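You operate a simulated robot arm through the tools that you are given. There is no shell and no other tool. Be economical: measure what you need, move in short steps, check, and stop when the job is done.

You run a simulated two-armed robot. Do the job below in one go: nothing can be reset, and whatever is moved stays where it is left.

## Task
Set the grey battery in the cradle and load-test it.
Fine: orange clamp on plus, then grey on minus; hold LOAD till the lamp lights; leave it clamped.

Only the result counts: the job must be done as asked and must still hold three seconds after the hand-in. Knocking over, shifting, dropping, spilling or breaking anything else fails it.

## Robot
Two 7-joint arms with two-finger parallel grippers on one trunk, on a base that drives. Base frame: it is fixed to the floor where the robot stands at the start and does not move with it; the origin is under the middle of the robot, x ahead of it, y to its left, z up; the surface under the hand at the start is at about z = 0.88. Lengths are in m, angles in degrees, forces in N, time in s.
The left shoulder is at the start at [0.07, 0.134, 1.301], the right one opposite. With the tool pointing down near the work surface each hand reaches from about 0.1 to 0.62 m from the robot's upright axis, wherever it stands, measured 20 degrees to its own side. Places, roughly: grey clamp (5x5x12 cm) [0.5, 0.4, 1]; inside of the yellow cradle [0.5, 0.7, 0.9]; load button [0.7, 0.7, 1.1]; minus post of the grey battery [0.5, 0.2, 1]; orange clamp (5x5x12 cm) [0.5, 0.5, 1]; plus post of the grey battery [0.4, 0.2, 1]. Payload 1.57 kg a hand.
The TCP of each hand is the grasp point between the finger pads, 0.03 m short of the fingertips. In the tool frame z runs along the fingers and y along their closing line. Largest opening 0.08 m; finger width 0.017, thickness 0.012; the body of the gripper, 0.04 by 0.082 m, starts 0.08 m behind the TCP.
Orientation is that of the tool frame in the base frame, as a unit quaternion [x, y, z, w]. With the fingers straight down and closing along the base's y, the tool's x points along the base's -x, its y along +y and its z along -z.

## Interface
- The arms move only by the tool servo_tool. It takes "left_targets", "right_targets" or both (then of equal length, played together; a hand with none holds still); each is a list of rows, each an object of numbers (a shift or turn left out is 0, a gripper value left out holds the last): "hand": the finger opening in m, from 0 to 0.08; "x", "y", "z": the shift along the tool's x, y, z in units of 100 mm (1.0 is 100 mm); "ax", "ay", "az": the turn, a rotation vector about the tool's x, y, z in units of 60 degrees (1.0 is 60 degrees). In form: [{"hand": .., "x": .., "y": .., "z": .., "ax": .., "ay": .., "az": ..}, ...]. A call has 1 to 10 rows; each row is the pose to reach, as a shift and turn from the pose commanded when the call began, along the tool's axes at that moment. A call with a number of a shift or a turn outside -1 to 1 is refused whole. Rows are played at 5 a second. More than 0.05 m and 8.6 degrees between two rows, or a gripper value outside its range, and nothing of the call is played. A pose out of reach is approached as far as the arm can. The call stops where the force on the tool passes 40 N (or 10 N more than at its start, if that is more) or the arm is blocked; 0.2 s more then pass. The fingers move at their own pace (about 0.153 m/s each) and stop on an object; they squeeze with about 22 N. The grip force told is the motor's: it shows also when the fingers shut on nothing. Time passes only in rows, and 0.2 s behind the last, so rows that repeat a pose let the fingers close. The reply holds the time, the measured pose of the TCP, the force on the tool along the base axes, the opening and the grip force, in the units named above and with some noise, with the torque about the TCP (base axes, N m) and any sound that the robot's microphone picked up.
- Cameras (640 x 400 px; columns grow to the right, rows downward): "scene" is now at [0.1309, 0.0362, 1.528]; the picture's right is [0.41, -0.91, 0.00], its down [-0.54, -0.24, -0.81] and it looks along [0.74, 0.33, -0.59] (base axes); focal length 252 px, centre (320, 200). "left" rides on the left gripper at [0.072, 0.007, -0.122] in its tool frame; the picture's right is [-0.09, 1.00, 0.00], its down [-0.84, -0.08, -0.54] and it looks along [-0.54, -0.05, 0.84] (tool axes); focal length 238 px, centre (320, 200). "right" rides on the right gripper at [0.072, -0.007, -0.122] in its tool frame; the picture's right is [0.09, 1.00, 0.00], its down [-0.84, 0.08, -0.54] and it looks along [-0.54, 0.05, 0.84] (tool axes); focal length 238 px, centre (320, 200). There is no depth. A picture from a camera that has moved, and an enlarged one, comes with that camera's place and axes in the base frame and with its lens.
- grab_frame(camera): a new picture of that camera. No time passes.
- slide_trunk(by): slides the trunk up (or, below 0, down) by that many m; the arms and the scene camera ride with it, the base frame stays. It gives what a move gives, with no picture.
- drive_base(legs): drives the robot by 1 to 6 legs, each [ahead, left, turn to the left] in m, m and degrees, along the robot's own axes; the way and the turn of a leg run together, so that a leg with both is an arc; at most 1.5 m and 180 degrees a leg. The arms and the cameras ride along, it lands a little off, and it stops where it bumps. It gives what a move gives.
- head_to(pan, tilt): turns the head with the scene camera to pan (to the left, within 86 degrees either way) and tilt (down, from -29 to 69), counted from straight ahead of the robot. It gives what a move gives.
- enlarge(camera, box): a new picture of the part [left, top, right, bottom] of that camera's present view, enlarged. No time passes.
- hand_in(): hands the job in; it is judged then, once.

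Go step by step. Nothing tells you exact positions but the pictures and the camera data: compare them with the known pose of the tool, close in by small moves and look again before you grip or let go. The budget is 120 turns and 108 pictures, counting those below and the enlarged ones. Unless the task says otherwise, let go and move clear before handing in, and close with one line.

The tools are called after "Emit:" by a JSON object that holds its "name" and its "arguments". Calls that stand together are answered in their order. servo_tool: Moves the arms, as the interface text tells. Its arguments: {"type":"object","properties":{"left_targets":{"type":"array"},"right_targets":{"type":"array"}},"required":[]} The other tools are called the same way: slide_trunk (by) slides the trunk up or down; drive_base (legs) drives the base; head_to (pan, tilt) turns the head that bears the scene camera; grab_frame (camera) takes a picture; enlarge (camera, box) takes an enlarged picture of a part of a camera's view; hand_in () hands the job in.

At the start:

```text
time: 0.0
left_position: [0.3618, 0.4256, 1.3568]
left_tool_rot: [0.0, 1.0, -0.001, 0.0]
left_force: [-0.5, -0.3, 1.0]
left_ft_torque: [-0.01, 0.02, -0.03]
left_width: 0.0799
left_finger_force: 0.0
right_position: [0.3891, 0.016, 1.2878]
right_tool_rot: [0.0, 1.0, 0.0, 0.0]
right_force: [-0.6, 0.0, 0.6]
right_ft_torque: [0.01, -0.01, 0.01]
right_width: 0.0797
right_finger_force: 0.0
trunk travel left (down, up): [-0.875, 0.065]
robot x, y, heading: [-0.0018, -0.0009, -0.0]
head pan, tilt: [23.9, 36.1]
```

scene: 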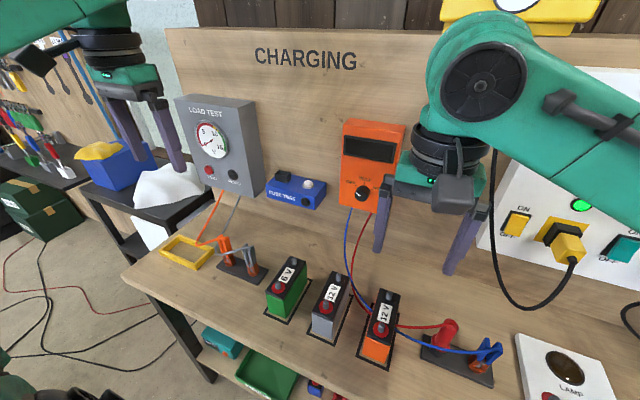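
right: 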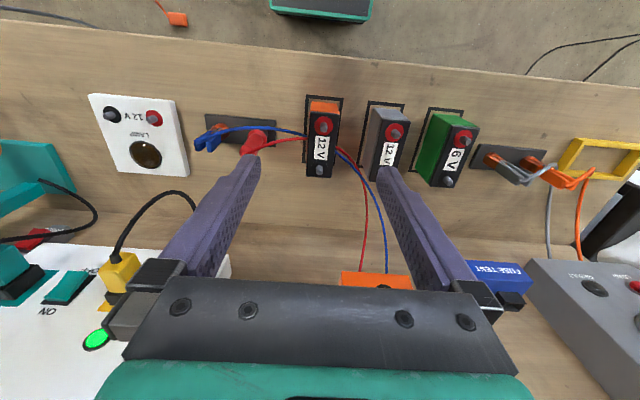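
left: 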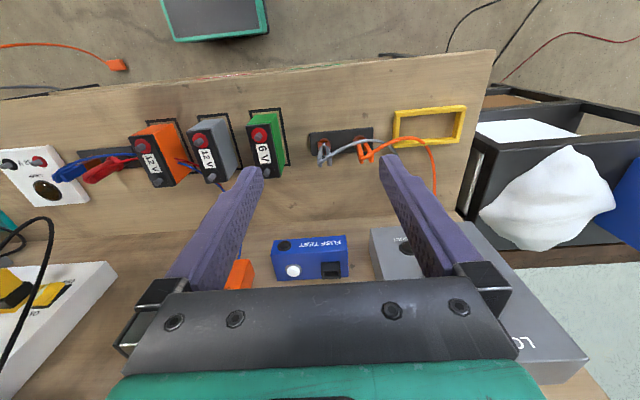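

I see the bench with green, grey and orange batteries, the yellow cradle at the left end, the orange/grey clamps on a holder, and the load tester behind. I'll look closer first.

Emit:
{"name": "enlarge", "arguments": {"camera": "scene", "box": [110, 180, 430, 380]}}

Emit:
{"name": "enlarge", "arguments": {"camera": "scene", "box": [150, 80, 330, 210]}}

Emit:
{"name": "enlarge", "arguments": {"camera": "left", "box": [110, 80, 490, 300]}}

```text
2.00 times, centred on (270, 280) of scene
camera zoom: at [0.1309, 0.0362, 1.528], right [0.41, -0.91, 0.0], down [-0.54, -0.24, -0.81], along [0.74, 0.33, -0.59], focal length 504 px, centre (420, 40)
```

zoom: 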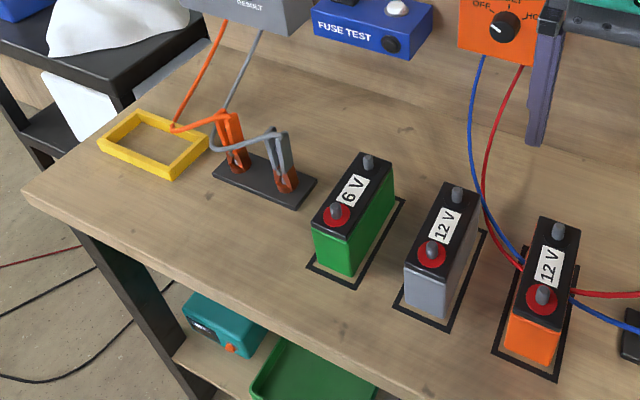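

```text
3.08 times, centred on (240, 145) of scene
camera zoom: at [0.1309, 0.0362, 1.528], right [0.41, -0.91, 0.0], down [-0.54, -0.24, -0.81], along [0.74, 0.33, -0.59], focal length 775 px, centre (566, 369)
```

zoom: 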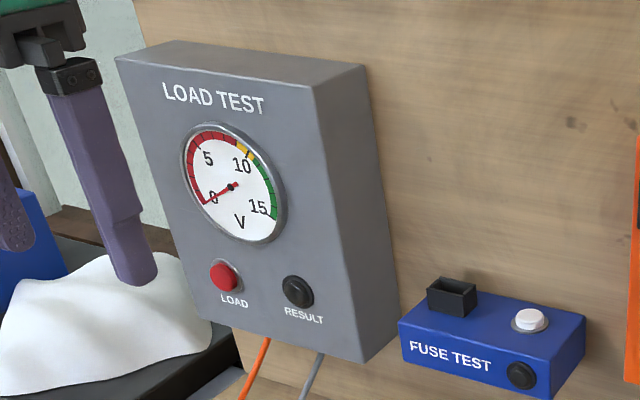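

```text
1.68 times, centred on (300, 190) of left
camera zoom: at [0.2885, 0.4306, 1.4798], right [0.09, 1.0, 0.0], down [0.84, -0.08, 0.54], along [0.54, -0.05, -0.84], focal length 401 px, centre (354, 217)
```

zoom: 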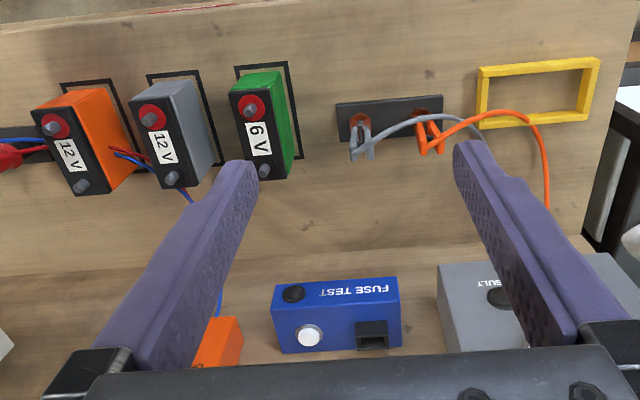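

The grey battery's axis runs along x (plus near), at about (0.47, 0.155); the cradle runs along y, about (0.48, 0.665), so the battery needs a quarter turn. I'll move the right hand aside and bring the left over the grey battery.

Emit:
{"name": "servo_tool", "arguments": {"left_targets": [{"y": -0.3, "x": -0.3}, {"y": -0.6, "x": -0.6}, {"y": -0.9, "x": -0.9}, {"y": -1.0, "x": -1.0}], "right_targets": [{"y": -0.4}, {"y": -0.8}, {"y": -1.0}, {"y": -1.0}]}}

Emit:
{"name": "servo_tool", "arguments": {"left_targets": [{"y": -0.4}, {"y": -0.8}, {"y": -1.0}, {"y": -1.0}], "right_targets": [{"y": -0.4, "z": -0.1}, {"y": -0.8, "z": -0.2}, {"y": -0.8, "z": -0.2}, {"y": -0.8, "z": -0.2}]}}

Emit:
{"name": "servo_tool", "arguments": {"left_targets": [{"y": -0.4}, {"y": -0.65, "z": 0.2}, {"y": -0.65, "z": 0.6}, {"y": -0.65, "z": 1.0}, {"y": -0.65, "z": 1.0}]}}

Emit:
{"name": "grab_frame", "arguments": {"camera": "left"}}

Emit:
{"name": "grab_frame", "arguments": {"camera": "scene"}}

```text
time: 1.0
left_position: [0.4629, 0.3255, 1.3592]
left_tool_rot: [0.0, 1.0, -0.001, -0.001]
left_force: [-0.3, 0.5, 0.1]
left_ft_torque: [-0.01, -0.03, 0.03]
left_width: 0.0798
left_finger_force: 0.1
right_position: [0.3902, -0.0852, 1.2882]
right_tool_rot: [0.0, 1.0, -0.001, 0.0]
right_force: [-0.2, 0.1, -0.3]
right_ft_torque: [-0.01, 0.01, 0.02]
right_width: 0.0801
right_finger_force: 0.1
trunk travel left (down, up): [-0.875, 0.065]
robot x, y, heading: [-0.0015, -0.0004, -0.3]
head pan, tilt: [23.9, 36.1]
```

```text
time: 2.0
left_position: [0.4624, 0.2254, 1.3582]
left_tool_rot: [0.0, 1.0, -0.001, 0.0]
left_force: [0.3, -0.2, -0.3]
left_ft_torque: [-0.02, -0.01, -0.03]
left_width: 0.0801
left_finger_force: 0.1
right_position: [0.3902, -0.1618, 1.3082]
right_tool_rot: [0.0, 1.0, -0.001, 0.0]
right_force: [-0.1, -0.8, 0.0]
right_ft_torque: [0.0, -0.01, 0.03]
right_width: 0.08
right_finger_force: 0.0
trunk travel left (down, up): [-0.875, 0.065]
robot x, y, heading: [-0.003, 0.0002, 0.0]
head pan, tilt: [23.9, 36.1]
```

```text
time: 3.2
left_position: [0.4629, 0.159, 1.2591]
left_tool_rot: [0.001, 1.0, 0.0, -0.001]
left_force: [0.4, 0.1, 0.6]
left_ft_torque: [0.02, -0.03, 0.0]
left_width: 0.0799
left_finger_force: 0.0
right_position: [0.3897, -0.1646, 1.3075]
right_tool_rot: [0.0, 1.0, 0.0, -0.001]
right_force: [-0.9, -0.7, -0.1]
right_ft_torque: [0.03, -0.03, -0.04]
right_width: 0.0801
right_finger_force: 0.1
trunk travel left (down, up): [-0.875, 0.065]
robot x, y, heading: [0.0019, -0.0022, 0.0]
head pan, tilt: [23.9, 36.1]
```

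```text
101 pictures are left
camera left: at [0.3898, 0.1652, 1.3799], right [0.09, 1.0, 0.0], down [0.84, -0.08, 0.54], along [0.54, -0.05, -0.84], focal length 238 px, centre (320, 200)
```

left: 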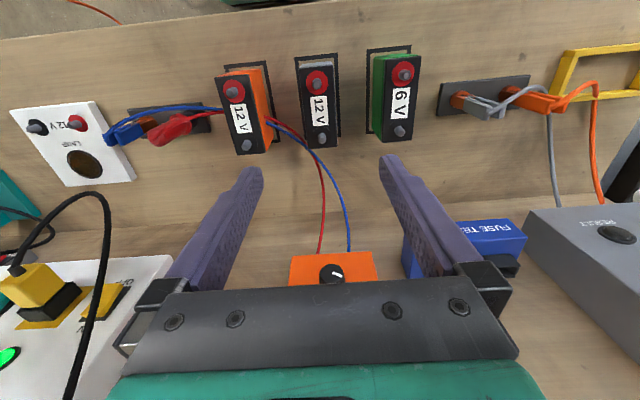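

```text
100 pictures are left
camera scene: at [0.1316, 0.0357, 1.5279], right [0.41, -0.91, 0.0], down [-0.54, -0.24, -0.81], along [0.74, 0.33, -0.59], focal length 252 px, centre (320, 200)
```

scene: 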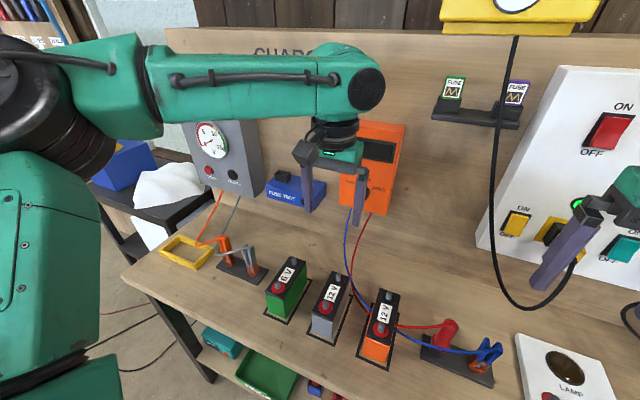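

Both views agree: the posts are at about (0.430, 0.156) and (0.513, 0.153), tops near z 1.0. Before gripping I check the cradle for polarity marks and height.

Emit:
{"name": "enlarge", "arguments": {"camera": "scene", "box": [140, 220, 280, 300]}}

Emit:
{"name": "enlarge", "arguments": {"camera": "scene", "box": [280, 255, 380, 355]}}

Emit:
{"name": "enlarge", "arguments": {"camera": "left", "box": [260, 40, 380, 160]}}

```text
4.57 times, centred on (210, 260) of scene
camera zoom: at [0.1316, 0.0357, 1.5279], right [0.41, -0.91, 0.0], down [-0.54, -0.24, -0.81], along [0.74, 0.33, -0.59], focal length 1151 px, centre (823, -74)
```

zoom: 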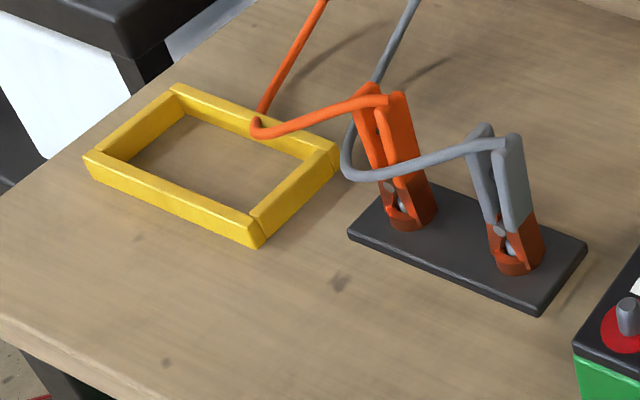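

```text
4.00 times, centred on (330, 305) of scene
camera zoom: at [0.1316, 0.0357, 1.5279], right [0.41, -0.91, 0.0], down [-0.54, -0.24, -0.81], along [0.74, 0.33, -0.59], focal length 1007 px, centre (280, -220)
```

zoom: 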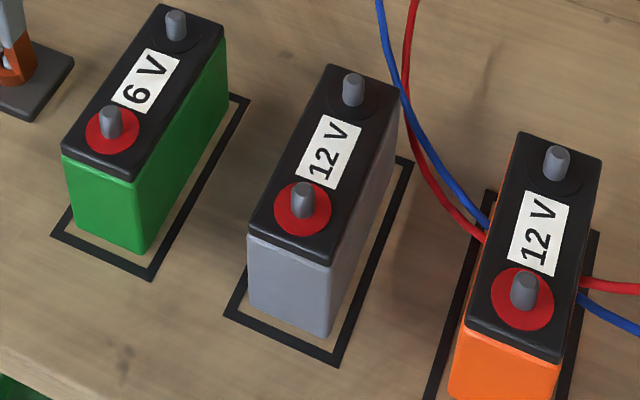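

```text
3.33 times, centred on (320, 100) of left
camera zoom: at [0.3898, 0.1652, 1.3799], right [0.09, 1.0, 0.0], down [0.84, -0.08, 0.54], along [0.54, -0.05, -0.84], focal length 794 px, centre (320, 533)
```

zoom: 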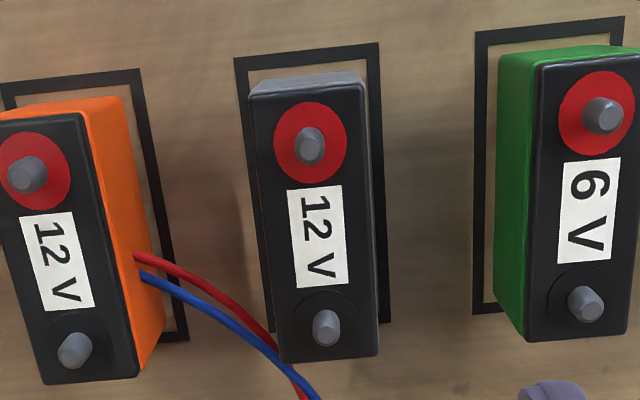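

The cradle centre is about (0.480, 0.675), aligned with the axes. Now I lower the open left hand over the grey battery in steps.

Emit:
{"name": "servo_tool", "arguments": {"left_targets": [{"hand": 0.08, "x": -0.08, "y": -0.045, "z": 0.4}, {"x": -0.08, "y": -0.045, "z": 0.8}, {"x": -0.08, "y": -0.045, "z": 1.0}, {"x": -0.08, "y": -0.045, "z": 1.0}]}}

Emit:
{"name": "servo_tool", "arguments": {"left_targets": [{"z": 0.4}, {"z": 0.8}, {"z": 0.9}, {"z": 0.9}]}}

Emit:
{"name": "grab_frame", "arguments": {"camera": "left"}}

Emit:
{"name": "enlarge", "arguments": {"camera": "scene", "box": [240, 200, 440, 380]}}

```text
time: 4.2
left_position: [0.4705, 0.1544, 1.158]
left_tool_rot: [0.0, 1.0, -0.001, 0.0]
left_force: [0.2, -0.7, -0.6]
left_ft_torque: [-0.02, -0.01, -0.02]
left_width: 0.0799
left_finger_force: 0.2
right_position: [0.3883, -0.1646, 1.3077]
right_tool_rot: [0.0, 1.0, 0.0, 0.0]
right_force: [-0.6, 0.2, 0.1]
right_ft_torque: [0.0, -0.01, 0.0]
right_width: 0.08
right_finger_force: 0.0
trunk travel left (down, up): [-0.875, 0.065]
robot x, y, heading: [0.0011, 0.0037, 0.2]
head pan, tilt: [23.9, 36.1]
```

```text
time: 5.2
left_position: [0.469, 0.1557, 1.0677]
left_tool_rot: [0.0, 1.0, 0.001, 0.0]
left_force: [-0.3, 0.6, -0.3]
left_ft_torque: [0.01, 0.0, 0.0]
left_width: 0.0798
left_finger_force: 0.1
right_position: [0.3891, -0.1651, 1.3071]
right_tool_rot: [0.0, 1.0, 0.0, 0.0]
right_force: [-0.1, -0.1, -0.8]
right_ft_torque: [0.02, 0.0, -0.02]
right_width: 0.0801
right_finger_force: 0.1
trunk travel left (down, up): [-0.875, 0.065]
robot x, y, heading: [-0.0014, 0.0017, 0.2]
head pan, tilt: [23.9, 36.1]
```

```text
96 pictures are left
camera left: at [0.3971, 0.1617, 1.1899], right [0.09, 1.0, 0.0], down [0.84, -0.08, 0.54], along [0.54, -0.05, -0.84], focal length 238 px, centre (320, 200)
```

left: 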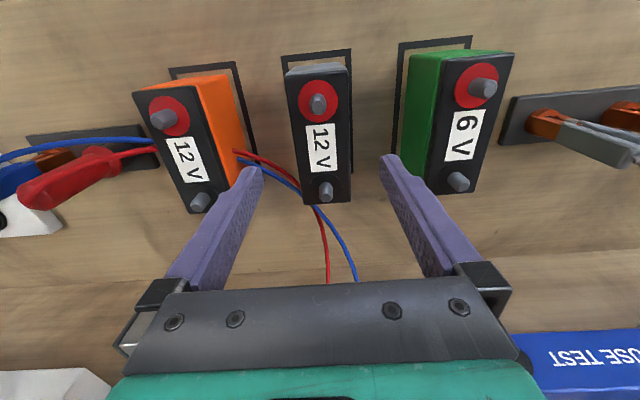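

```text
2.22 times, centred on (340, 290) of scene
camera zoom: at [0.1305, 0.036, 1.528], right [0.41, -0.91, 0.0], down [-0.54, -0.24, -0.81], along [0.74, 0.33, -0.59], focal length 560 px, centre (276, 0)
```

zoom: 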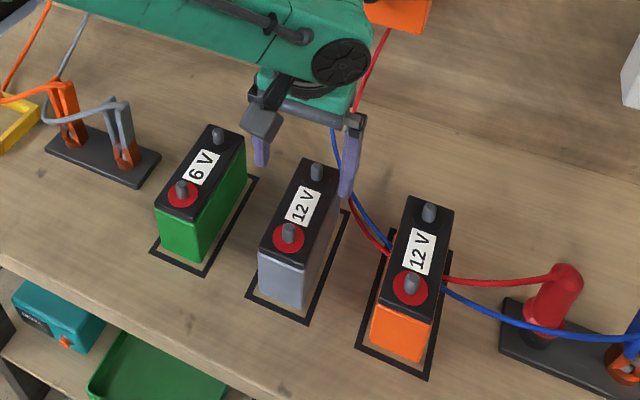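

The battery is centred between the fingers (y ≈ 0.156). I go on down to z ≈ 0.955 and close.

Emit:
{"name": "servo_tool", "arguments": {"left_targets": [{"z": 0.3}, {"z": 0.6}, {"z": 0.9}, {"z": 0.95}, {"z": 0.95}]}}

Emit:
{"name": "grab_frame", "arguments": {"camera": "left"}}

```text
time: 6.4
left_position: [0.4595, 0.164, 0.9826]
left_tool_rot: [0.0, 1.0, 0.0, 0.0]
left_force: [-0.4, 0.4, -0.8]
left_ft_torque: [0.0, -0.05, 0.01]
left_width: 0.0801
left_finger_force: 0.1
left hand out of reach, approached as far as the arm can: row 3, 4, 5
right_position: [0.3891, -0.1641, 1.308]
right_tool_rot: [0.0, 1.0, -0.001, 0.001]
right_force: [-0.1, -0.1, 0.3]
right_ft_torque: [0.03, 0.04, -0.01]
right_width: 0.0802
right_finger_force: 0.1
trunk travel left (down, up): [-0.875, 0.065]
robot x, y, heading: [-0.0004, 0.0024, -0.1]
head pan, tilt: [23.9, 36.1]
```

```text
94 pictures are left
camera left: at [0.3877, 0.1701, 1.1038], right [0.09, 1.0, 0.0], down [0.84, -0.08, 0.54], along [0.54, -0.05, -0.84], focal length 238 px, centre (320, 200)
```

left: 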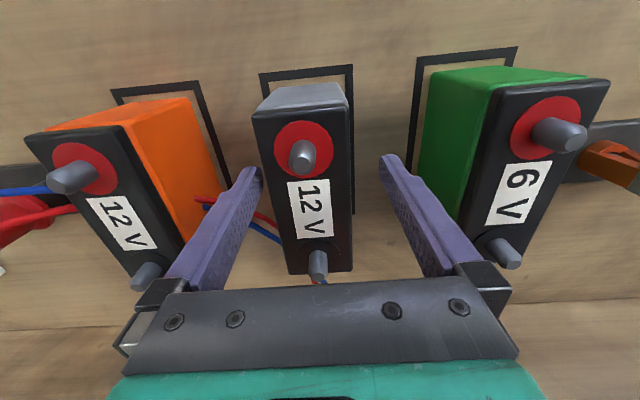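

The arm runs out of reach downward, so I raise the hand and lower the trunk instead.

Emit:
{"name": "servo_tool", "arguments": {"left_targets": [{"z": -0.3}, {"z": -0.7}, {"z": -1.0}, {"z": -1.0}]}}

Emit:
{"name": "servo_tool", "arguments": {"left_targets": [{"z": -0.4}, {"z": -0.8}, {"z": -1.0}, {"z": -1.0}]}}

Emit:
{"name": "slide_trunk", "arguments": {"by": -0.15}}

```text
time: 7.4
left_position: [0.4607, 0.1636, 1.0835]
left_tool_rot: [0.0, 1.0, 0.0, 0.0]
left_force: [-0.5, 0.7, -0.3]
left_ft_torque: [-0.02, 0.03, -0.04]
left_width: 0.08
left_finger_force: 0.2
right_position: [0.3894, -0.1634, 1.308]
right_tool_rot: [-0.001, 1.0, 0.0, 0.0]
right_force: [-0.5, -0.7, 0.4]
right_ft_torque: [0.02, 0.0, -0.02]
right_width: 0.0802
right_finger_force: 0.0
trunk travel left (down, up): [-0.875, 0.065]
robot x, y, heading: [0.0003, 0.0007, 0.0]
head pan, tilt: [23.9, 36.1]
```

```text
time: 8.4
left_position: [0.4599, 0.1624, 1.1834]
left_tool_rot: [0.0, 1.0, -0.001, 0.0]
left_force: [0.0, -0.1, -0.6]
left_ft_torque: [0.0, 0.0, -0.02]
left_width: 0.0799
left_finger_force: 0.0
right_position: [0.3903, -0.1643, 1.3083]
right_tool_rot: [0.0, 1.0, 0.0, 0.0]
right_force: [0.4, 0.3, -0.2]
right_ft_torque: [-0.01, 0.0, -0.04]
right_width: 0.0799
right_finger_force: 0.1
trunk travel left (down, up): [-0.875, 0.065]
robot x, y, heading: [0.0003, -0.0002, 0.1]
head pan, tilt: [23.9, 36.1]
```

```text
time: 10.2
left_position: [0.4603, 0.1634, 1.0329]
left_tool_rot: [0.0, 1.0, 0.0, -0.001]
left_force: [-0.8, 0.2, -0.3]
left_ft_torque: [0.0, -0.02, 0.01]
left_width: 0.08
left_finger_force: 0.0
right_position: [0.3893, -0.1646, 1.1585]
right_tool_rot: [0.0, 1.0, 0.0, 0.0]
right_force: [0.3, -0.1, -0.8]
right_ft_torque: [0.02, -0.02, -0.03]
right_width: 0.0799
right_finger_force: 0.0
trunk travel left (down, up): [-0.725, 0.215]
robot x, y, heading: [0.0013, 0.001, 0.3]
head pan, tilt: [23.9, 36.1]
```

Now realign over the battery and descend to grip height.

Emit:
{"name": "servo_tool", "arguments": {"left_targets": [{"x": -0.1, "y": -0.07}, {"x": -0.1, "y": -0.07}, {"x": -0.1, "y": -0.07, "z": 0.3}, {"x": -0.1, "y": -0.07, "z": 0.6}, {"x": -0.1, "y": -0.07, "z": 0.78}, {"x": -0.1, "y": -0.07, "z": 0.78}]}}

Emit:
{"name": "grab_frame", "arguments": {"camera": "left"}}

Emit:
{"name": "grab_frame", "arguments": {"camera": "scene"}}

```text
time: 11.6
left_position: [0.4694, 0.1553, 0.9559]
left_tool_rot: [0.0, 1.0, 0.0, 0.0]
left_force: [-0.5, 0.4, 0.2]
left_ft_torque: [0.02, 0.0, -0.02]
left_width: 0.0799
left_finger_force: 0.0
right_position: [0.3882, -0.1632, 1.1577]
right_tool_rot: [0.0, 1.0, -0.001, 0.0]
right_force: [0.2, 0.1, 0.1]
right_ft_torque: [-0.01, -0.02, 0.0]
right_width: 0.0801
right_finger_force: 0.2
trunk travel left (down, up): [-0.725, 0.215]
robot x, y, heading: [-0.0018, -0.0012, 0.3]
head pan, tilt: [23.9, 36.1]
```

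```text
93 pictures are left
camera left: at [0.3968, 0.1621, 1.0766], right [0.09, 1.0, 0.0], down [0.84, -0.08, 0.54], along [0.54, -0.05, -0.84], focal length 238 px, centre (320, 200)
```

left: 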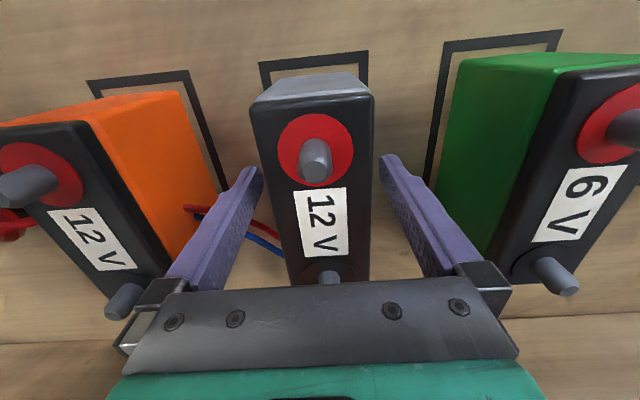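

```text
92 pictures are left
camera scene: at [0.1308, 0.0362, 1.378], right [0.41, -0.91, 0.0], down [-0.54, -0.24, -0.81], along [0.74, 0.33, -0.59], focal length 252 px, centre (320, 200)
```

scene: 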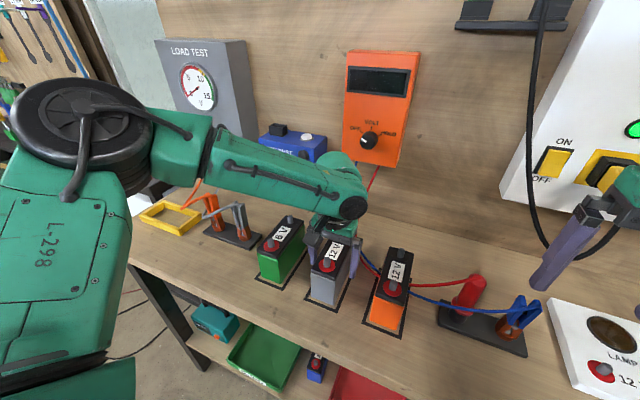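

The fingers straddle the battery cleanly, so I close.

Emit:
{"name": "servo_tool", "arguments": {"left_targets": [{"hand": 0.0}, {"hand": 0.0}, {"hand": 0.0}]}}

Emit:
{"name": "servo_tool", "arguments": {"left_targets": [{"z": -0.15}, {"z": -0.3}, {"z": -0.3}]}}

Emit:
{"name": "grab_frame", "arguments": {"camera": "left"}}

Emit:
{"name": "enlarge", "arguments": {"camera": "scene", "box": [240, 180, 440, 360]}}

```text
time: 12.3
left_position: [0.4699, 0.1565, 0.9552]
left_tool_rot: [0.0, 1.0, 0.0, 0.0]
left_force: [0.2, 1.2, 0.5]
left_ft_torque: [0.13, -0.06, 0.27]
left_width: 0.055
left_finger_force: 22.2
right_position: [0.3887, -0.164, 1.158]
right_tool_rot: [0.0, 1.0, 0.0, 0.001]
right_force: [0.1, -0.2, 0.6]
right_ft_torque: [0.02, 0.0, -0.01]
right_width: 0.08
right_finger_force: 0.0
trunk travel left (down, up): [-0.725, 0.215]
robot x, y, heading: [-0.0012, -0.002, -0.0]
head pan, tilt: [23.9, 36.1]
```

```text
time: 13.2
left_position: [0.471, 0.1573, 0.9845]
left_tool_rot: [0.001, 1.0, 0.0, -0.001]
left_force: [0.7, -0.7, -11.3]
left_ft_torque: [-0.01, 0.13, 0.01]
left_width: 0.0549
left_finger_force: 22.0
right_position: [0.3907, -0.1643, 1.1581]
right_tool_rot: [-0.001, 1.0, 0.0, -0.001]
right_force: [0.0, 0.6, -0.9]
right_ft_torque: [-0.01, 0.0, -0.02]
right_width: 0.0798
right_finger_force: 0.2
trunk travel left (down, up): [-0.725, 0.215]
robot x, y, heading: [0.0007, 0.002, 0.2]
head pan, tilt: [23.9, 36.1]
```

```text
91 pictures are left
camera left: at [0.3993, 0.1627, 1.1059], right [0.09, 1.0, 0.0], down [0.84, -0.08, 0.54], along [0.54, -0.05, -0.84], focal length 238 px, centre (320, 200)
```

left: 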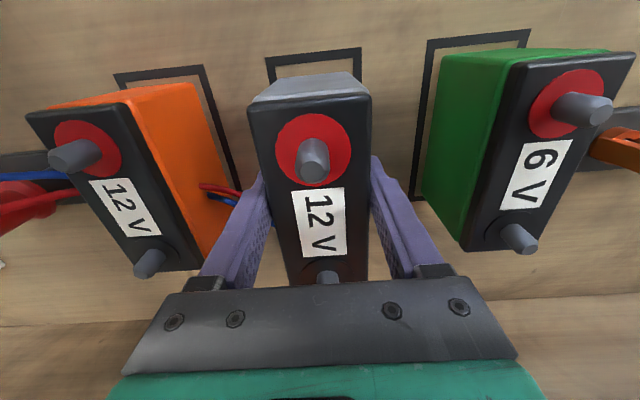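

```text
2.22 times, centred on (340, 270) of scene
camera zoom: at [0.1336, 0.0369, 1.3776], right [0.41, -0.91, 0.0], down [-0.54, -0.24, -0.81], along [0.74, 0.33, -0.59], focal length 560 px, centre (276, 44)
```

zoom: 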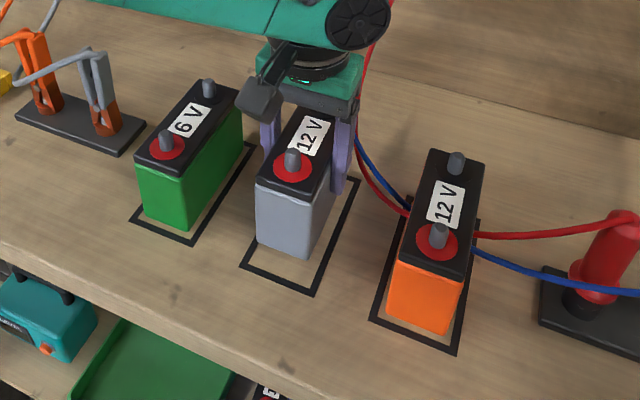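

The battery (about 1.15 kg) is lifted and steady. I'll raise it clear of everything, then drive the base left 0.5 m.

Emit:
{"name": "servo_tool", "arguments": {"left_targets": [{"z": -0.3}, {"z": -0.6}, {"z": -0.9}, {"z": -1.0}], "right_targets": [{"z": -0.3}, {"z": -0.6}, {"z": -0.9}, {"z": -1.0}]}}

Emit:
{"name": "servo_tool", "arguments": {"left_targets": [{"z": -0.3}, {"z": -0.6}, {"z": -0.9}, {"z": -0.9}]}}

Emit:
{"name": "drive_base", "arguments": {"legs": [[0, 0.25, 0], [0, 0.25, 0]]}}

Emit:
{"name": "grab_frame", "arguments": {"camera": "scene"}}

Emit:
{"name": "grab_frame", "arguments": {"camera": "left"}}

```text
time: 14.2
left_position: [0.4696, 0.1551, 1.0841]
left_tool_rot: [0.001, 1.0, -0.001, 0.0]
left_force: [0.0, 0.4, -12.4]
left_ft_torque: [0.02, 0.11, 0.0]
left_width: 0.0549
left_finger_force: 21.9
right_position: [0.389, -0.1627, 1.2582]
right_tool_rot: [0.0, 1.0, 0.001, -0.001]
right_force: [-0.7, 0.0, 0.8]
right_ft_torque: [-0.02, -0.02, 0.01]
right_width: 0.0803
right_finger_force: 0.1
trunk travel left (down, up): [-0.725, 0.215]
robot x, y, heading: [-0.0003, 0.0035, 0.2]
head pan, tilt: [23.9, 36.1]
```

```text
time: 15.2
left_position: [0.4725, 0.1556, 1.176]
left_tool_rot: [0.0, 1.0, 0.0, -0.002]
left_force: [0.7, -0.3, -11.7]
left_ft_torque: [-0.01, 0.14, 0.01]
left_width: 0.0548
left_finger_force: 21.8
right_position: [0.3901, -0.1642, 1.2578]
right_tool_rot: [0.0, 1.0, 0.0, -0.001]
right_force: [-0.3, 0.1, 0.3]
right_ft_torque: [0.02, -0.03, -0.03]
right_width: 0.0797
right_finger_force: 0.1
trunk travel left (down, up): [-0.725, 0.215]
robot x, y, heading: [-0.0006, -0.0, 0.1]
head pan, tilt: [23.9, 36.1]
```

```text
time: 18.4
left_position: [0.4708, 0.6557, 1.175]
left_tool_rot: [0.001, 1.0, 0.001, -0.001]
left_force: [0.1, -1.1, -11.7]
left_ft_torque: [0.01, 0.12, 0.01]
left_width: 0.0547
left_finger_force: 22.2
right_position: [0.3913, 0.3357, 1.2579]
right_tool_rot: [0.0, 1.0, 0.001, -0.001]
right_force: [0.5, -0.7, 0.2]
right_ft_torque: [-0.02, 0.0, -0.01]
right_width: 0.08
right_finger_force: 0.0
trunk travel left (down, up): [-0.725, 0.215]
robot x, y, heading: [0.0014, 0.5028, 0.0]
head pan, tilt: [23.9, 36.1]
```

```text
89 pictures are left
camera scene: at [0.1331, 0.5359, 1.3778], right [0.41, -0.91, 0.0], down [-0.54, -0.24, -0.81], along [0.74, 0.33, -0.59], focal length 252 px, centre (320, 200)
```

scene: 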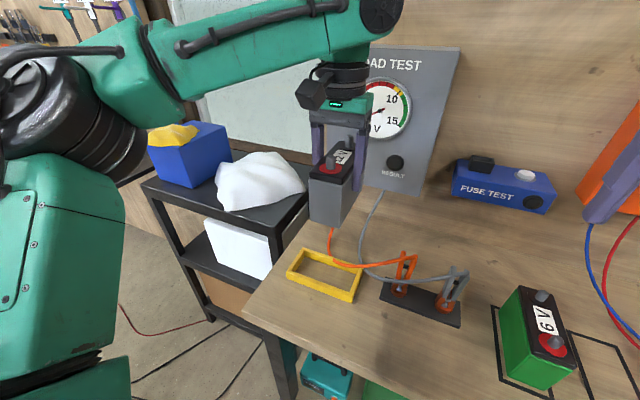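

```text
88 pictures are left
camera left: at [0.3995, 0.6607, 1.2965], right [0.09, 1.0, 0.0], down [0.84, -0.08, 0.54], along [0.54, -0.05, -0.84], focal length 238 px, centre (320, 200)
```

left: 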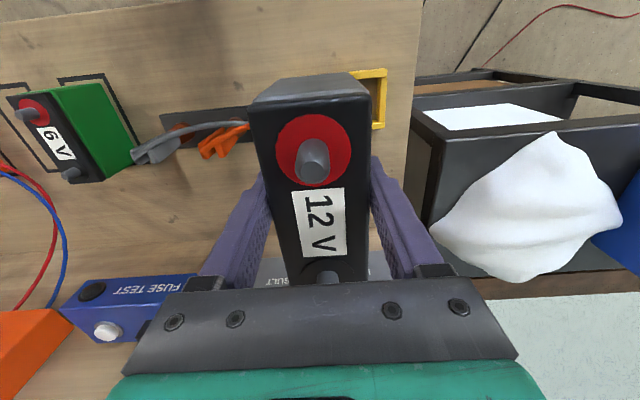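

The cradle is right below. I turn the hand a quarter clockwise so plus faces +y, and measure the cradle again from here.

Emit:
{"name": "enlarge", "arguments": {"camera": "scene", "box": [260, 220, 500, 350]}}

Emit:
{"name": "servo_tool", "arguments": {"left_targets": [{"az": 0.125}, {"az": 0.25}, {"az": 0.375}, {"az": 0.5}, {"az": 0.625}, {"az": 0.75}, {"az": 0.875}, {"az": 1.0}]}}

Emit:
{"name": "servo_tool", "arguments": {"left_targets": [{"az": 0.125}, {"az": 0.25}, {"az": 0.375}, {"az": 0.5}, {"az": 0.5}]}}

Emit:
{"name": "grab_frame", "arguments": {"camera": "scene"}}

Emit:
{"name": "grab_frame", "arguments": {"camera": "left"}}

```text
2.67 times, centred on (380, 285) of scene
camera zoom: at [0.1331, 0.5359, 1.3778], right [0.41, -0.91, 0.0], down [-0.54, -0.24, -0.81], along [0.74, 0.33, -0.59], focal length 672 px, centre (160, -27)
```

zoom: 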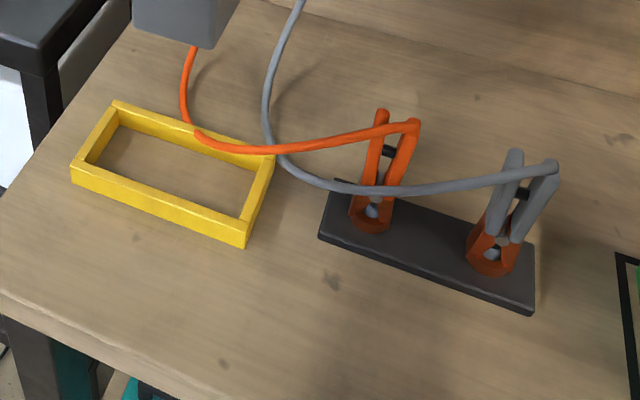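

```text
time: 20.2
left_position: [0.4722, 0.6556, 1.1746]
left_tool_rot: [0.502, 0.865, -0.002, 0.0]
left_force: [0.2, -0.2, -11.4]
left_ft_torque: [0.07, 0.09, -0.03]
left_width: 0.0549
left_finger_force: 21.6
right_position: [0.3904, 0.3375, 1.2573]
right_tool_rot: [0.001, 1.0, 0.001, -0.001]
right_force: [0.5, 0.1, -0.2]
right_ft_torque: [0.0, 0.04, -0.02]
right_width: 0.0802
right_finger_force: 0.0
trunk travel left (down, up): [-0.725, 0.215]
robot x, y, heading: [-0.0007, 0.5028, -0.2]
head pan, tilt: [23.9, 36.1]
```

```text
time: 21.4
left_position: [0.4714, 0.6556, 1.1753]
left_tool_rot: [0.708, 0.706, 0.0, 0.0]
left_force: [0.9, -0.8, -12.2]
left_ft_torque: [0.13, -0.02, 0.0]
left_width: 0.0551
left_finger_force: 21.8
right_position: [0.3907, 0.3372, 1.2581]
right_tool_rot: [0.0, 1.0, 0.0, -0.001]
right_force: [1.0, -0.4, 0.5]
right_ft_torque: [0.01, 0.01, 0.01]
right_width: 0.0801
right_finger_force: 0.1
trunk travel left (down, up): [-0.725, 0.215]
robot x, y, heading: [0.0013, 0.4981, 0.2]
head pan, tilt: [23.9, 36.1]
```

```text
86 pictures are left
camera scene: at [0.133, 0.5379, 1.3777], right [0.41, -0.91, 0.0], down [-0.54, -0.24, -0.81], along [0.74, 0.33, -0.59], focal length 252 px, centre (320, 200)
```

scene: 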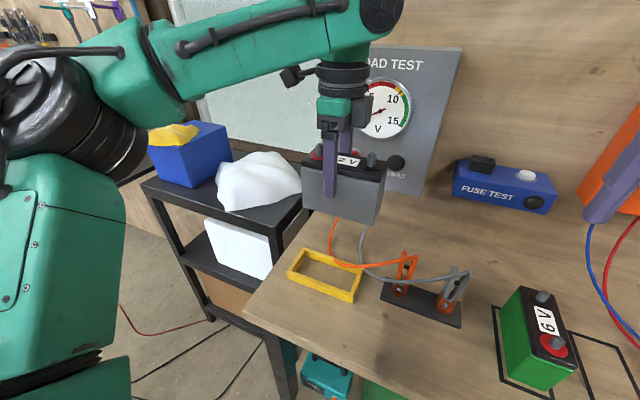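

```text
85 pictures are left
camera left: at [0.4782, 0.7275, 1.2962], right [1.0, -0.1, 0.0], down [-0.08, -0.84, 0.54], along [-0.05, -0.54, -0.84], focal length 238 px, centre (320, 200)
```

left: 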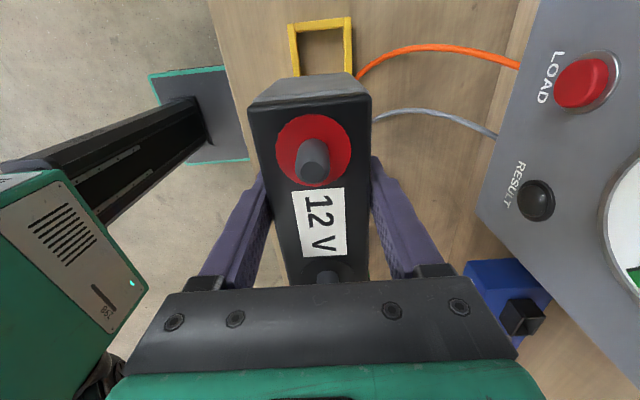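

Turned well. Now I position above the cradle (TCP about x 0.481, y 0.680) and lower to just above it to compare edges.

Emit:
{"name": "servo_tool", "arguments": {"left_targets": [{"x": 0.24, "y": 0.1}, {"x": 0.24, "y": 0.1, "z": 0.3}, {"x": 0.24, "y": 0.1, "z": 0.6}, {"x": 0.24, "y": 0.1, "z": 1.0}, {"x": 0.24, "y": 0.1, "z": 1.0}]}}

Emit:
{"name": "servo_tool", "arguments": {"left_targets": [{"z": 0.25}, {"z": 0.45}, {"z": 0.45}]}}

Emit:
{"name": "enlarge", "arguments": {"camera": "scene", "box": [260, 190, 420, 310]}}

Emit:
{"name": "grab_frame", "arguments": {"camera": "left"}}

```text
time: 22.6
left_position: [0.482, 0.6809, 1.0747]
left_tool_rot: [0.707, 0.707, -0.001, -0.001]
left_force: [-1.0, 0.2, -11.7]
left_ft_torque: [0.11, 0.02, 0.0]
left_width: 0.0547
left_finger_force: 21.9
right_position: [0.3892, 0.3375, 1.2571]
right_tool_rot: [-0.001, 1.0, 0.0, -0.001]
right_force: [-0.7, 0.0, 1.1]
right_ft_torque: [0.01, 0.02, 0.03]
right_width: 0.0797
right_finger_force: 0.1
trunk travel left (down, up): [-0.725, 0.215]
robot x, y, heading: [0.0009, 0.5005, -0.2]
head pan, tilt: [23.9, 36.1]
```

```text
time: 23.4
left_position: [0.4818, 0.6806, 1.0288]
left_tool_rot: [0.707, 0.707, -0.001, 0.0]
left_force: [-1.3, 0.7, -11.5]
left_ft_torque: [0.14, 0.01, -0.01]
left_width: 0.055
left_finger_force: 21.9
right_position: [0.3897, 0.3378, 1.2568]
right_tool_rot: [0.0, 1.0, 0.0, -0.002]
right_force: [-0.2, -1.2, 0.7]
right_ft_torque: [0.01, 0.01, 0.03]
right_width: 0.0801
right_finger_force: 0.0
trunk travel left (down, up): [-0.725, 0.215]
robot x, y, heading: [0.0002, 0.4997, -0.2]
head pan, tilt: [23.9, 36.1]
```

```text
3.33 times, centred on (340, 250) of scene
camera zoom: at [0.1325, 0.5377, 1.3778], right [0.41, -0.91, 0.0], down [-0.54, -0.24, -0.81], along [0.74, 0.33, -0.59], focal length 840 px, centre (253, 33)
```

zoom: 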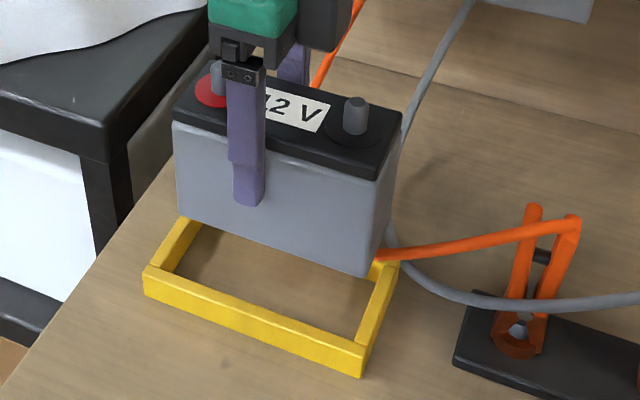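

```text
83 pictures are left
camera left: at [0.4874, 0.7519, 1.151], right [1.0, -0.09, 0.0], down [-0.08, -0.84, 0.54], along [-0.05, -0.54, -0.84], focal length 238 px, centre (320, 200)
```

left: 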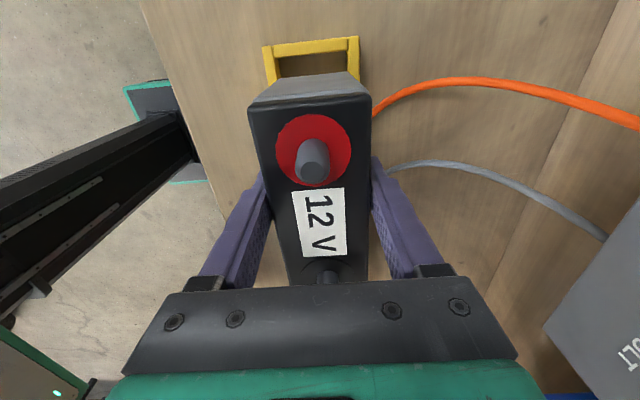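

The battery looks about 5 mm too far toward −y. I correct that and lower to just above the cradle rim for a height-independent comparison.

Emit:
{"name": "servo_tool", "arguments": {"left_targets": [{"x": 0.055}, {"x": 0.055, "z": 0.15}, {"x": 0.055, "z": 0.3}, {"x": 0.055, "z": 0.3}]}}

Emit:
{"name": "enlarge", "arguments": {"camera": "scene", "box": [270, 210, 390, 310]}}

Emit:
{"name": "enlarge", "arguments": {"camera": "left", "box": [240, 20, 400, 120]}}

```text
time: 24.4
left_position: [0.4818, 0.6859, 0.9989]
left_tool_rot: [0.708, 0.706, -0.001, -0.001]
left_force: [0.5, 0.8, -11.4]
left_ft_torque: [0.12, 0.0, 0.0]
left_width: 0.0547
left_finger_force: 21.4
right_position: [0.389, 0.337, 1.2574]
right_tool_rot: [0.0, 1.0, 0.0, 0.0]
right_force: [-0.1, -0.2, -0.6]
right_ft_torque: [0.0, -0.01, -0.01]
right_width: 0.0801
right_finger_force: 0.1
trunk travel left (down, up): [-0.725, 0.215]
robot x, y, heading: [0.0017, 0.5035, 0.3]
head pan, tilt: [23.9, 36.1]
```

```text
4.00 times, centred on (330, 260) of scene
camera zoom: at [0.1328, 0.5381, 1.3777], right [0.41, -0.91, 0.0], down [-0.54, -0.24, -0.81], along [0.74, 0.33, -0.59], focal length 1007 px, centre (280, -40)
```

zoom: 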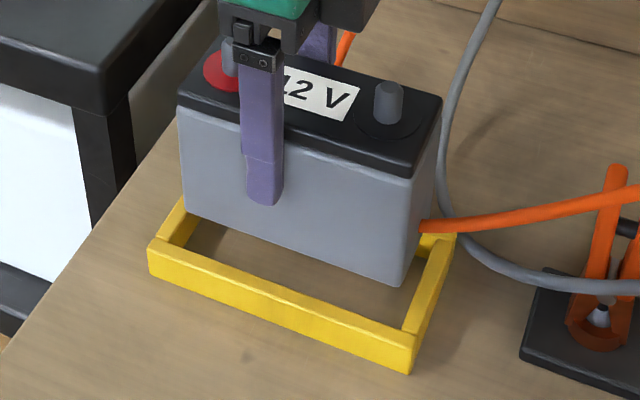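

```text
4.00 times, centred on (320, 70) of left
camera zoom: at [0.4876, 0.7575, 1.1206], right [1.0, -0.09, 0.0], down [-0.08, -0.84, 0.54], along [-0.05, -0.54, -0.84], focal length 953 px, centre (320, 720)
```

zoom: 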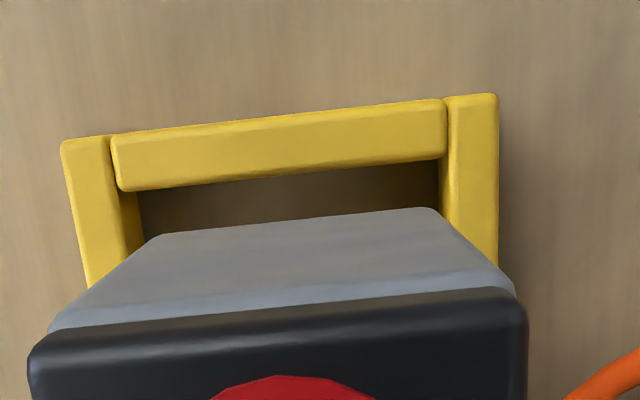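

The battery sits within the rim on all sides (about 6 mm in y, 3–4 mm in x) after a 2 mm nudge in −x. I lower it in.

Emit:
{"name": "servo_tool", "arguments": {"left_targets": [{"y": -0.018}, {"y": -0.018, "z": 0.1}, {"y": -0.018, "z": 0.2}, {"y": -0.018, "z": 0.3}, {"y": -0.018, "z": 0.36}, {"y": -0.018, "z": 0.4}, {"y": -0.018, "z": 0.43}, {"y": -0.018, "z": 0.43}]}}

Emit:
{"name": "enlarge", "arguments": {"camera": "scene", "box": [270, 210, 390, 310]}}

```text
time: 26.2
left_position: [0.479, 0.6858, 0.9568]
left_tool_rot: [0.708, 0.706, 0.0, -0.001]
left_force: [-0.3, 0.4, -12.2]
left_ft_torque: [0.12, 0.0, 0.01]
left_width: 0.055
left_finger_force: 21.8
right_position: [0.3904, 0.3366, 1.2586]
right_tool_rot: [0.0, 1.0, 0.0, -0.002]
right_force: [0.1, 0.1, 0.0]
right_ft_torque: [-0.01, 0.01, 0.01]
right_width: 0.0801
right_finger_force: 0.0
trunk travel left (down, up): [-0.725, 0.215]
robot x, y, heading: [0.0004, 0.5023, 0.1]
head pan, tilt: [23.9, 36.1]
```

```text
4.00 times, centred on (330, 260) of scene
camera zoom: at [0.133, 0.5381, 1.3777], right [0.41, -0.91, 0.0], down [-0.54, -0.24, -0.81], along [0.74, 0.33, -0.59], focal length 1007 px, centre (280, -40)
```

zoom: 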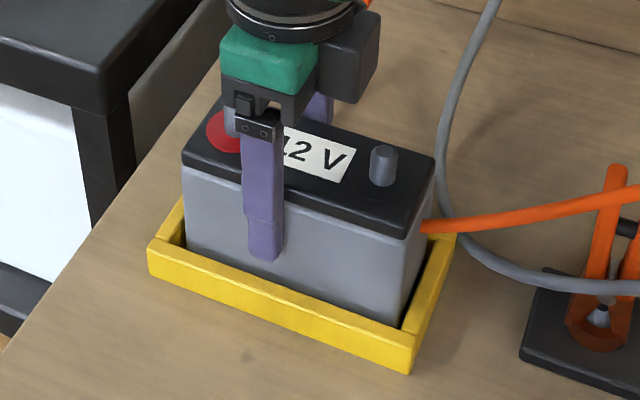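

It's inside the rim, with weight still on the hand. A few more millimetres to touch down.

Emit:
{"name": "servo_tool", "arguments": {"left_targets": [{"z": 0.01}, {"z": 0.02}, {"z": 0.03}, {"z": 0.03}]}}

```text
time: 27.2
left_position: [0.4797, 0.6847, 0.9552]
left_tool_rot: [0.707, 0.707, 0.001, 0.001]
left_force: [2.6, 0.9, -0.6]
left_ft_torque: [0.35, 0.17, -0.11]
left_width: 0.0547
left_finger_force: 22.1
right_position: [0.3891, 0.337, 1.2576]
right_tool_rot: [-0.001, 1.0, 0.0, 0.0]
right_force: [0.1, -0.1, 0.6]
right_ft_torque: [0.0, 0.03, -0.01]
right_width: 0.0801
right_finger_force: 0.0
trunk travel left (down, up): [-0.725, 0.215]
robot x, y, heading: [0.0004, 0.496, -0.1]
head pan, tilt: [23.9, 36.1]
```

The weight is off the hand: it's standing on the bench in the cradle. I open and back straight up.

Emit:
{"name": "servo_tool", "arguments": {"left_targets": [{"hand": 0.07}, {"hand": 0.08}, {"hand": 0.08}]}}

Emit:
{"name": "servo_tool", "arguments": {"left_targets": [{"z": -0.3}, {"z": -0.6}, {"z": -0.9}, {"z": -1.0}, {"z": -1.0}]}}

Emit:
{"name": "servo_tool", "arguments": {"left_targets": [{"z": -0.4}, {"z": -0.8}, {"z": -0.8}]}}

Emit:
{"name": "grab_frame", "arguments": {"camera": "scene"}}

Emit:
{"name": "enlarge", "arguments": {"camera": "scene", "box": [270, 190, 480, 330]}}

Emit:
{"name": "grab_frame", "arguments": {"camera": "left"}}

```text
time: 28.0
left_position: [0.4777, 0.6843, 0.9545]
left_tool_rot: [0.708, 0.706, 0.0, 0.0]
left_force: [-0.1, -0.3, 0.0]
left_ft_torque: [0.02, -0.03, 0.0]
left_width: 0.08
left_finger_force: 0.2
right_position: [0.3872, 0.3374, 1.2577]
right_tool_rot: [0.001, 1.0, 0.0, 0.0]
right_force: [0.3, -0.4, 0.1]
right_ft_torque: [-0.04, -0.03, 0.02]
right_width: 0.0801
right_finger_force: 0.1
trunk travel left (down, up): [-0.725, 0.215]
robot x, y, heading: [0.0031, 0.5014, -0.1]
head pan, tilt: [23.9, 36.1]
```

```text
time: 29.2
left_position: [0.4778, 0.6846, 1.0541]
left_tool_rot: [0.708, 0.707, 0.0, 0.0]
left_force: [0.4, -0.9, 0.4]
left_ft_torque: [-0.02, -0.03, -0.01]
left_width: 0.0803
left_finger_force: 0.0
right_position: [0.3875, 0.3356, 1.2573]
right_tool_rot: [0.001, 1.0, 0.0, 0.0]
right_force: [0.4, 0.2, -0.5]
right_ft_torque: [0.0, -0.01, -0.03]
right_width: 0.0801
right_finger_force: 0.1
trunk travel left (down, up): [-0.725, 0.215]
robot x, y, heading: [0.0008, 0.4999, -0.4]
head pan, tilt: [23.9, 36.1]
```

```text
time: 30.0
left_position: [0.4793, 0.685, 1.1333]
left_tool_rot: [0.708, 0.707, -0.001, -0.001]
left_force: [-0.1, 0.1, -0.9]
left_ft_torque: [0.0, 0.01, -0.03]
left_width: 0.0801
left_finger_force: 0.1
right_position: [0.3877, 0.3368, 1.2575]
right_tool_rot: [0.0, 1.0, 0.001, 0.0]
right_force: [-0.3, -0.1, -1.1]
right_ft_torque: [0.01, 0.03, 0.01]
right_width: 0.0799
right_finger_force: 0.1
trunk travel left (down, up): [-0.725, 0.215]
robot x, y, heading: [-0.0021, 0.5012, -0.0]
head pan, tilt: [23.9, 36.1]
```

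```text
79 pictures are left
camera scene: at [0.1315, 0.5377, 1.3779], right [0.41, -0.91, 0.0], down [-0.54, -0.24, -0.81], along [0.74, 0.33, -0.59], focal length 252 px, centre (320, 200)
```

scene: 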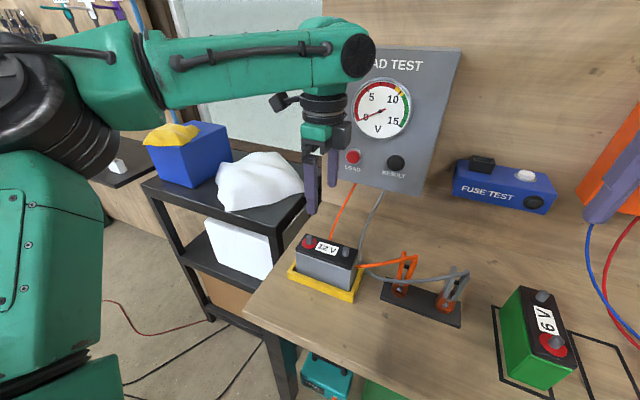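

```text
2.86 times, centred on (375, 260) of scene
camera zoom: at [0.1315, 0.5377, 1.3779], right [0.41, -0.91, 0.0], down [-0.54, -0.24, -0.81], along [0.74, 0.33, -0.59], focal length 720 px, centre (163, 29)
```

zoom: 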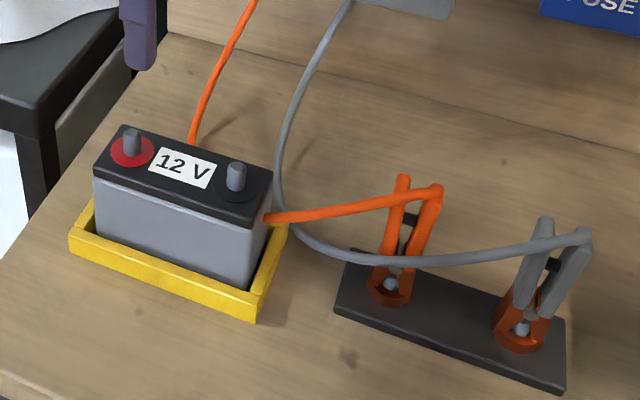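

```text
77 pictures are left
camera left: at [0.4853, 0.7571, 1.2556], right [1.0, -0.09, 0.0], down [-0.08, -0.84, 0.54], along [-0.05, -0.54, -0.84], focal length 238 px, centre (320, 200)
```

left: 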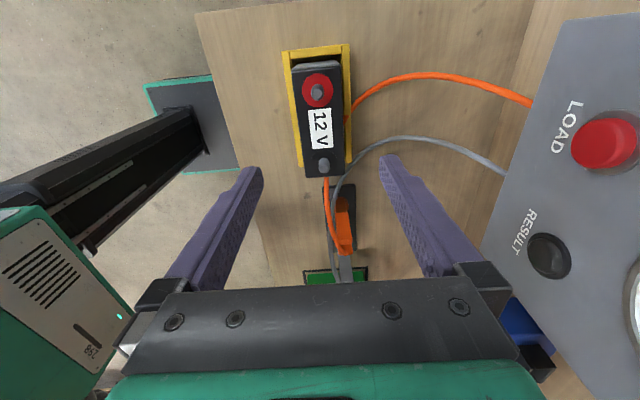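

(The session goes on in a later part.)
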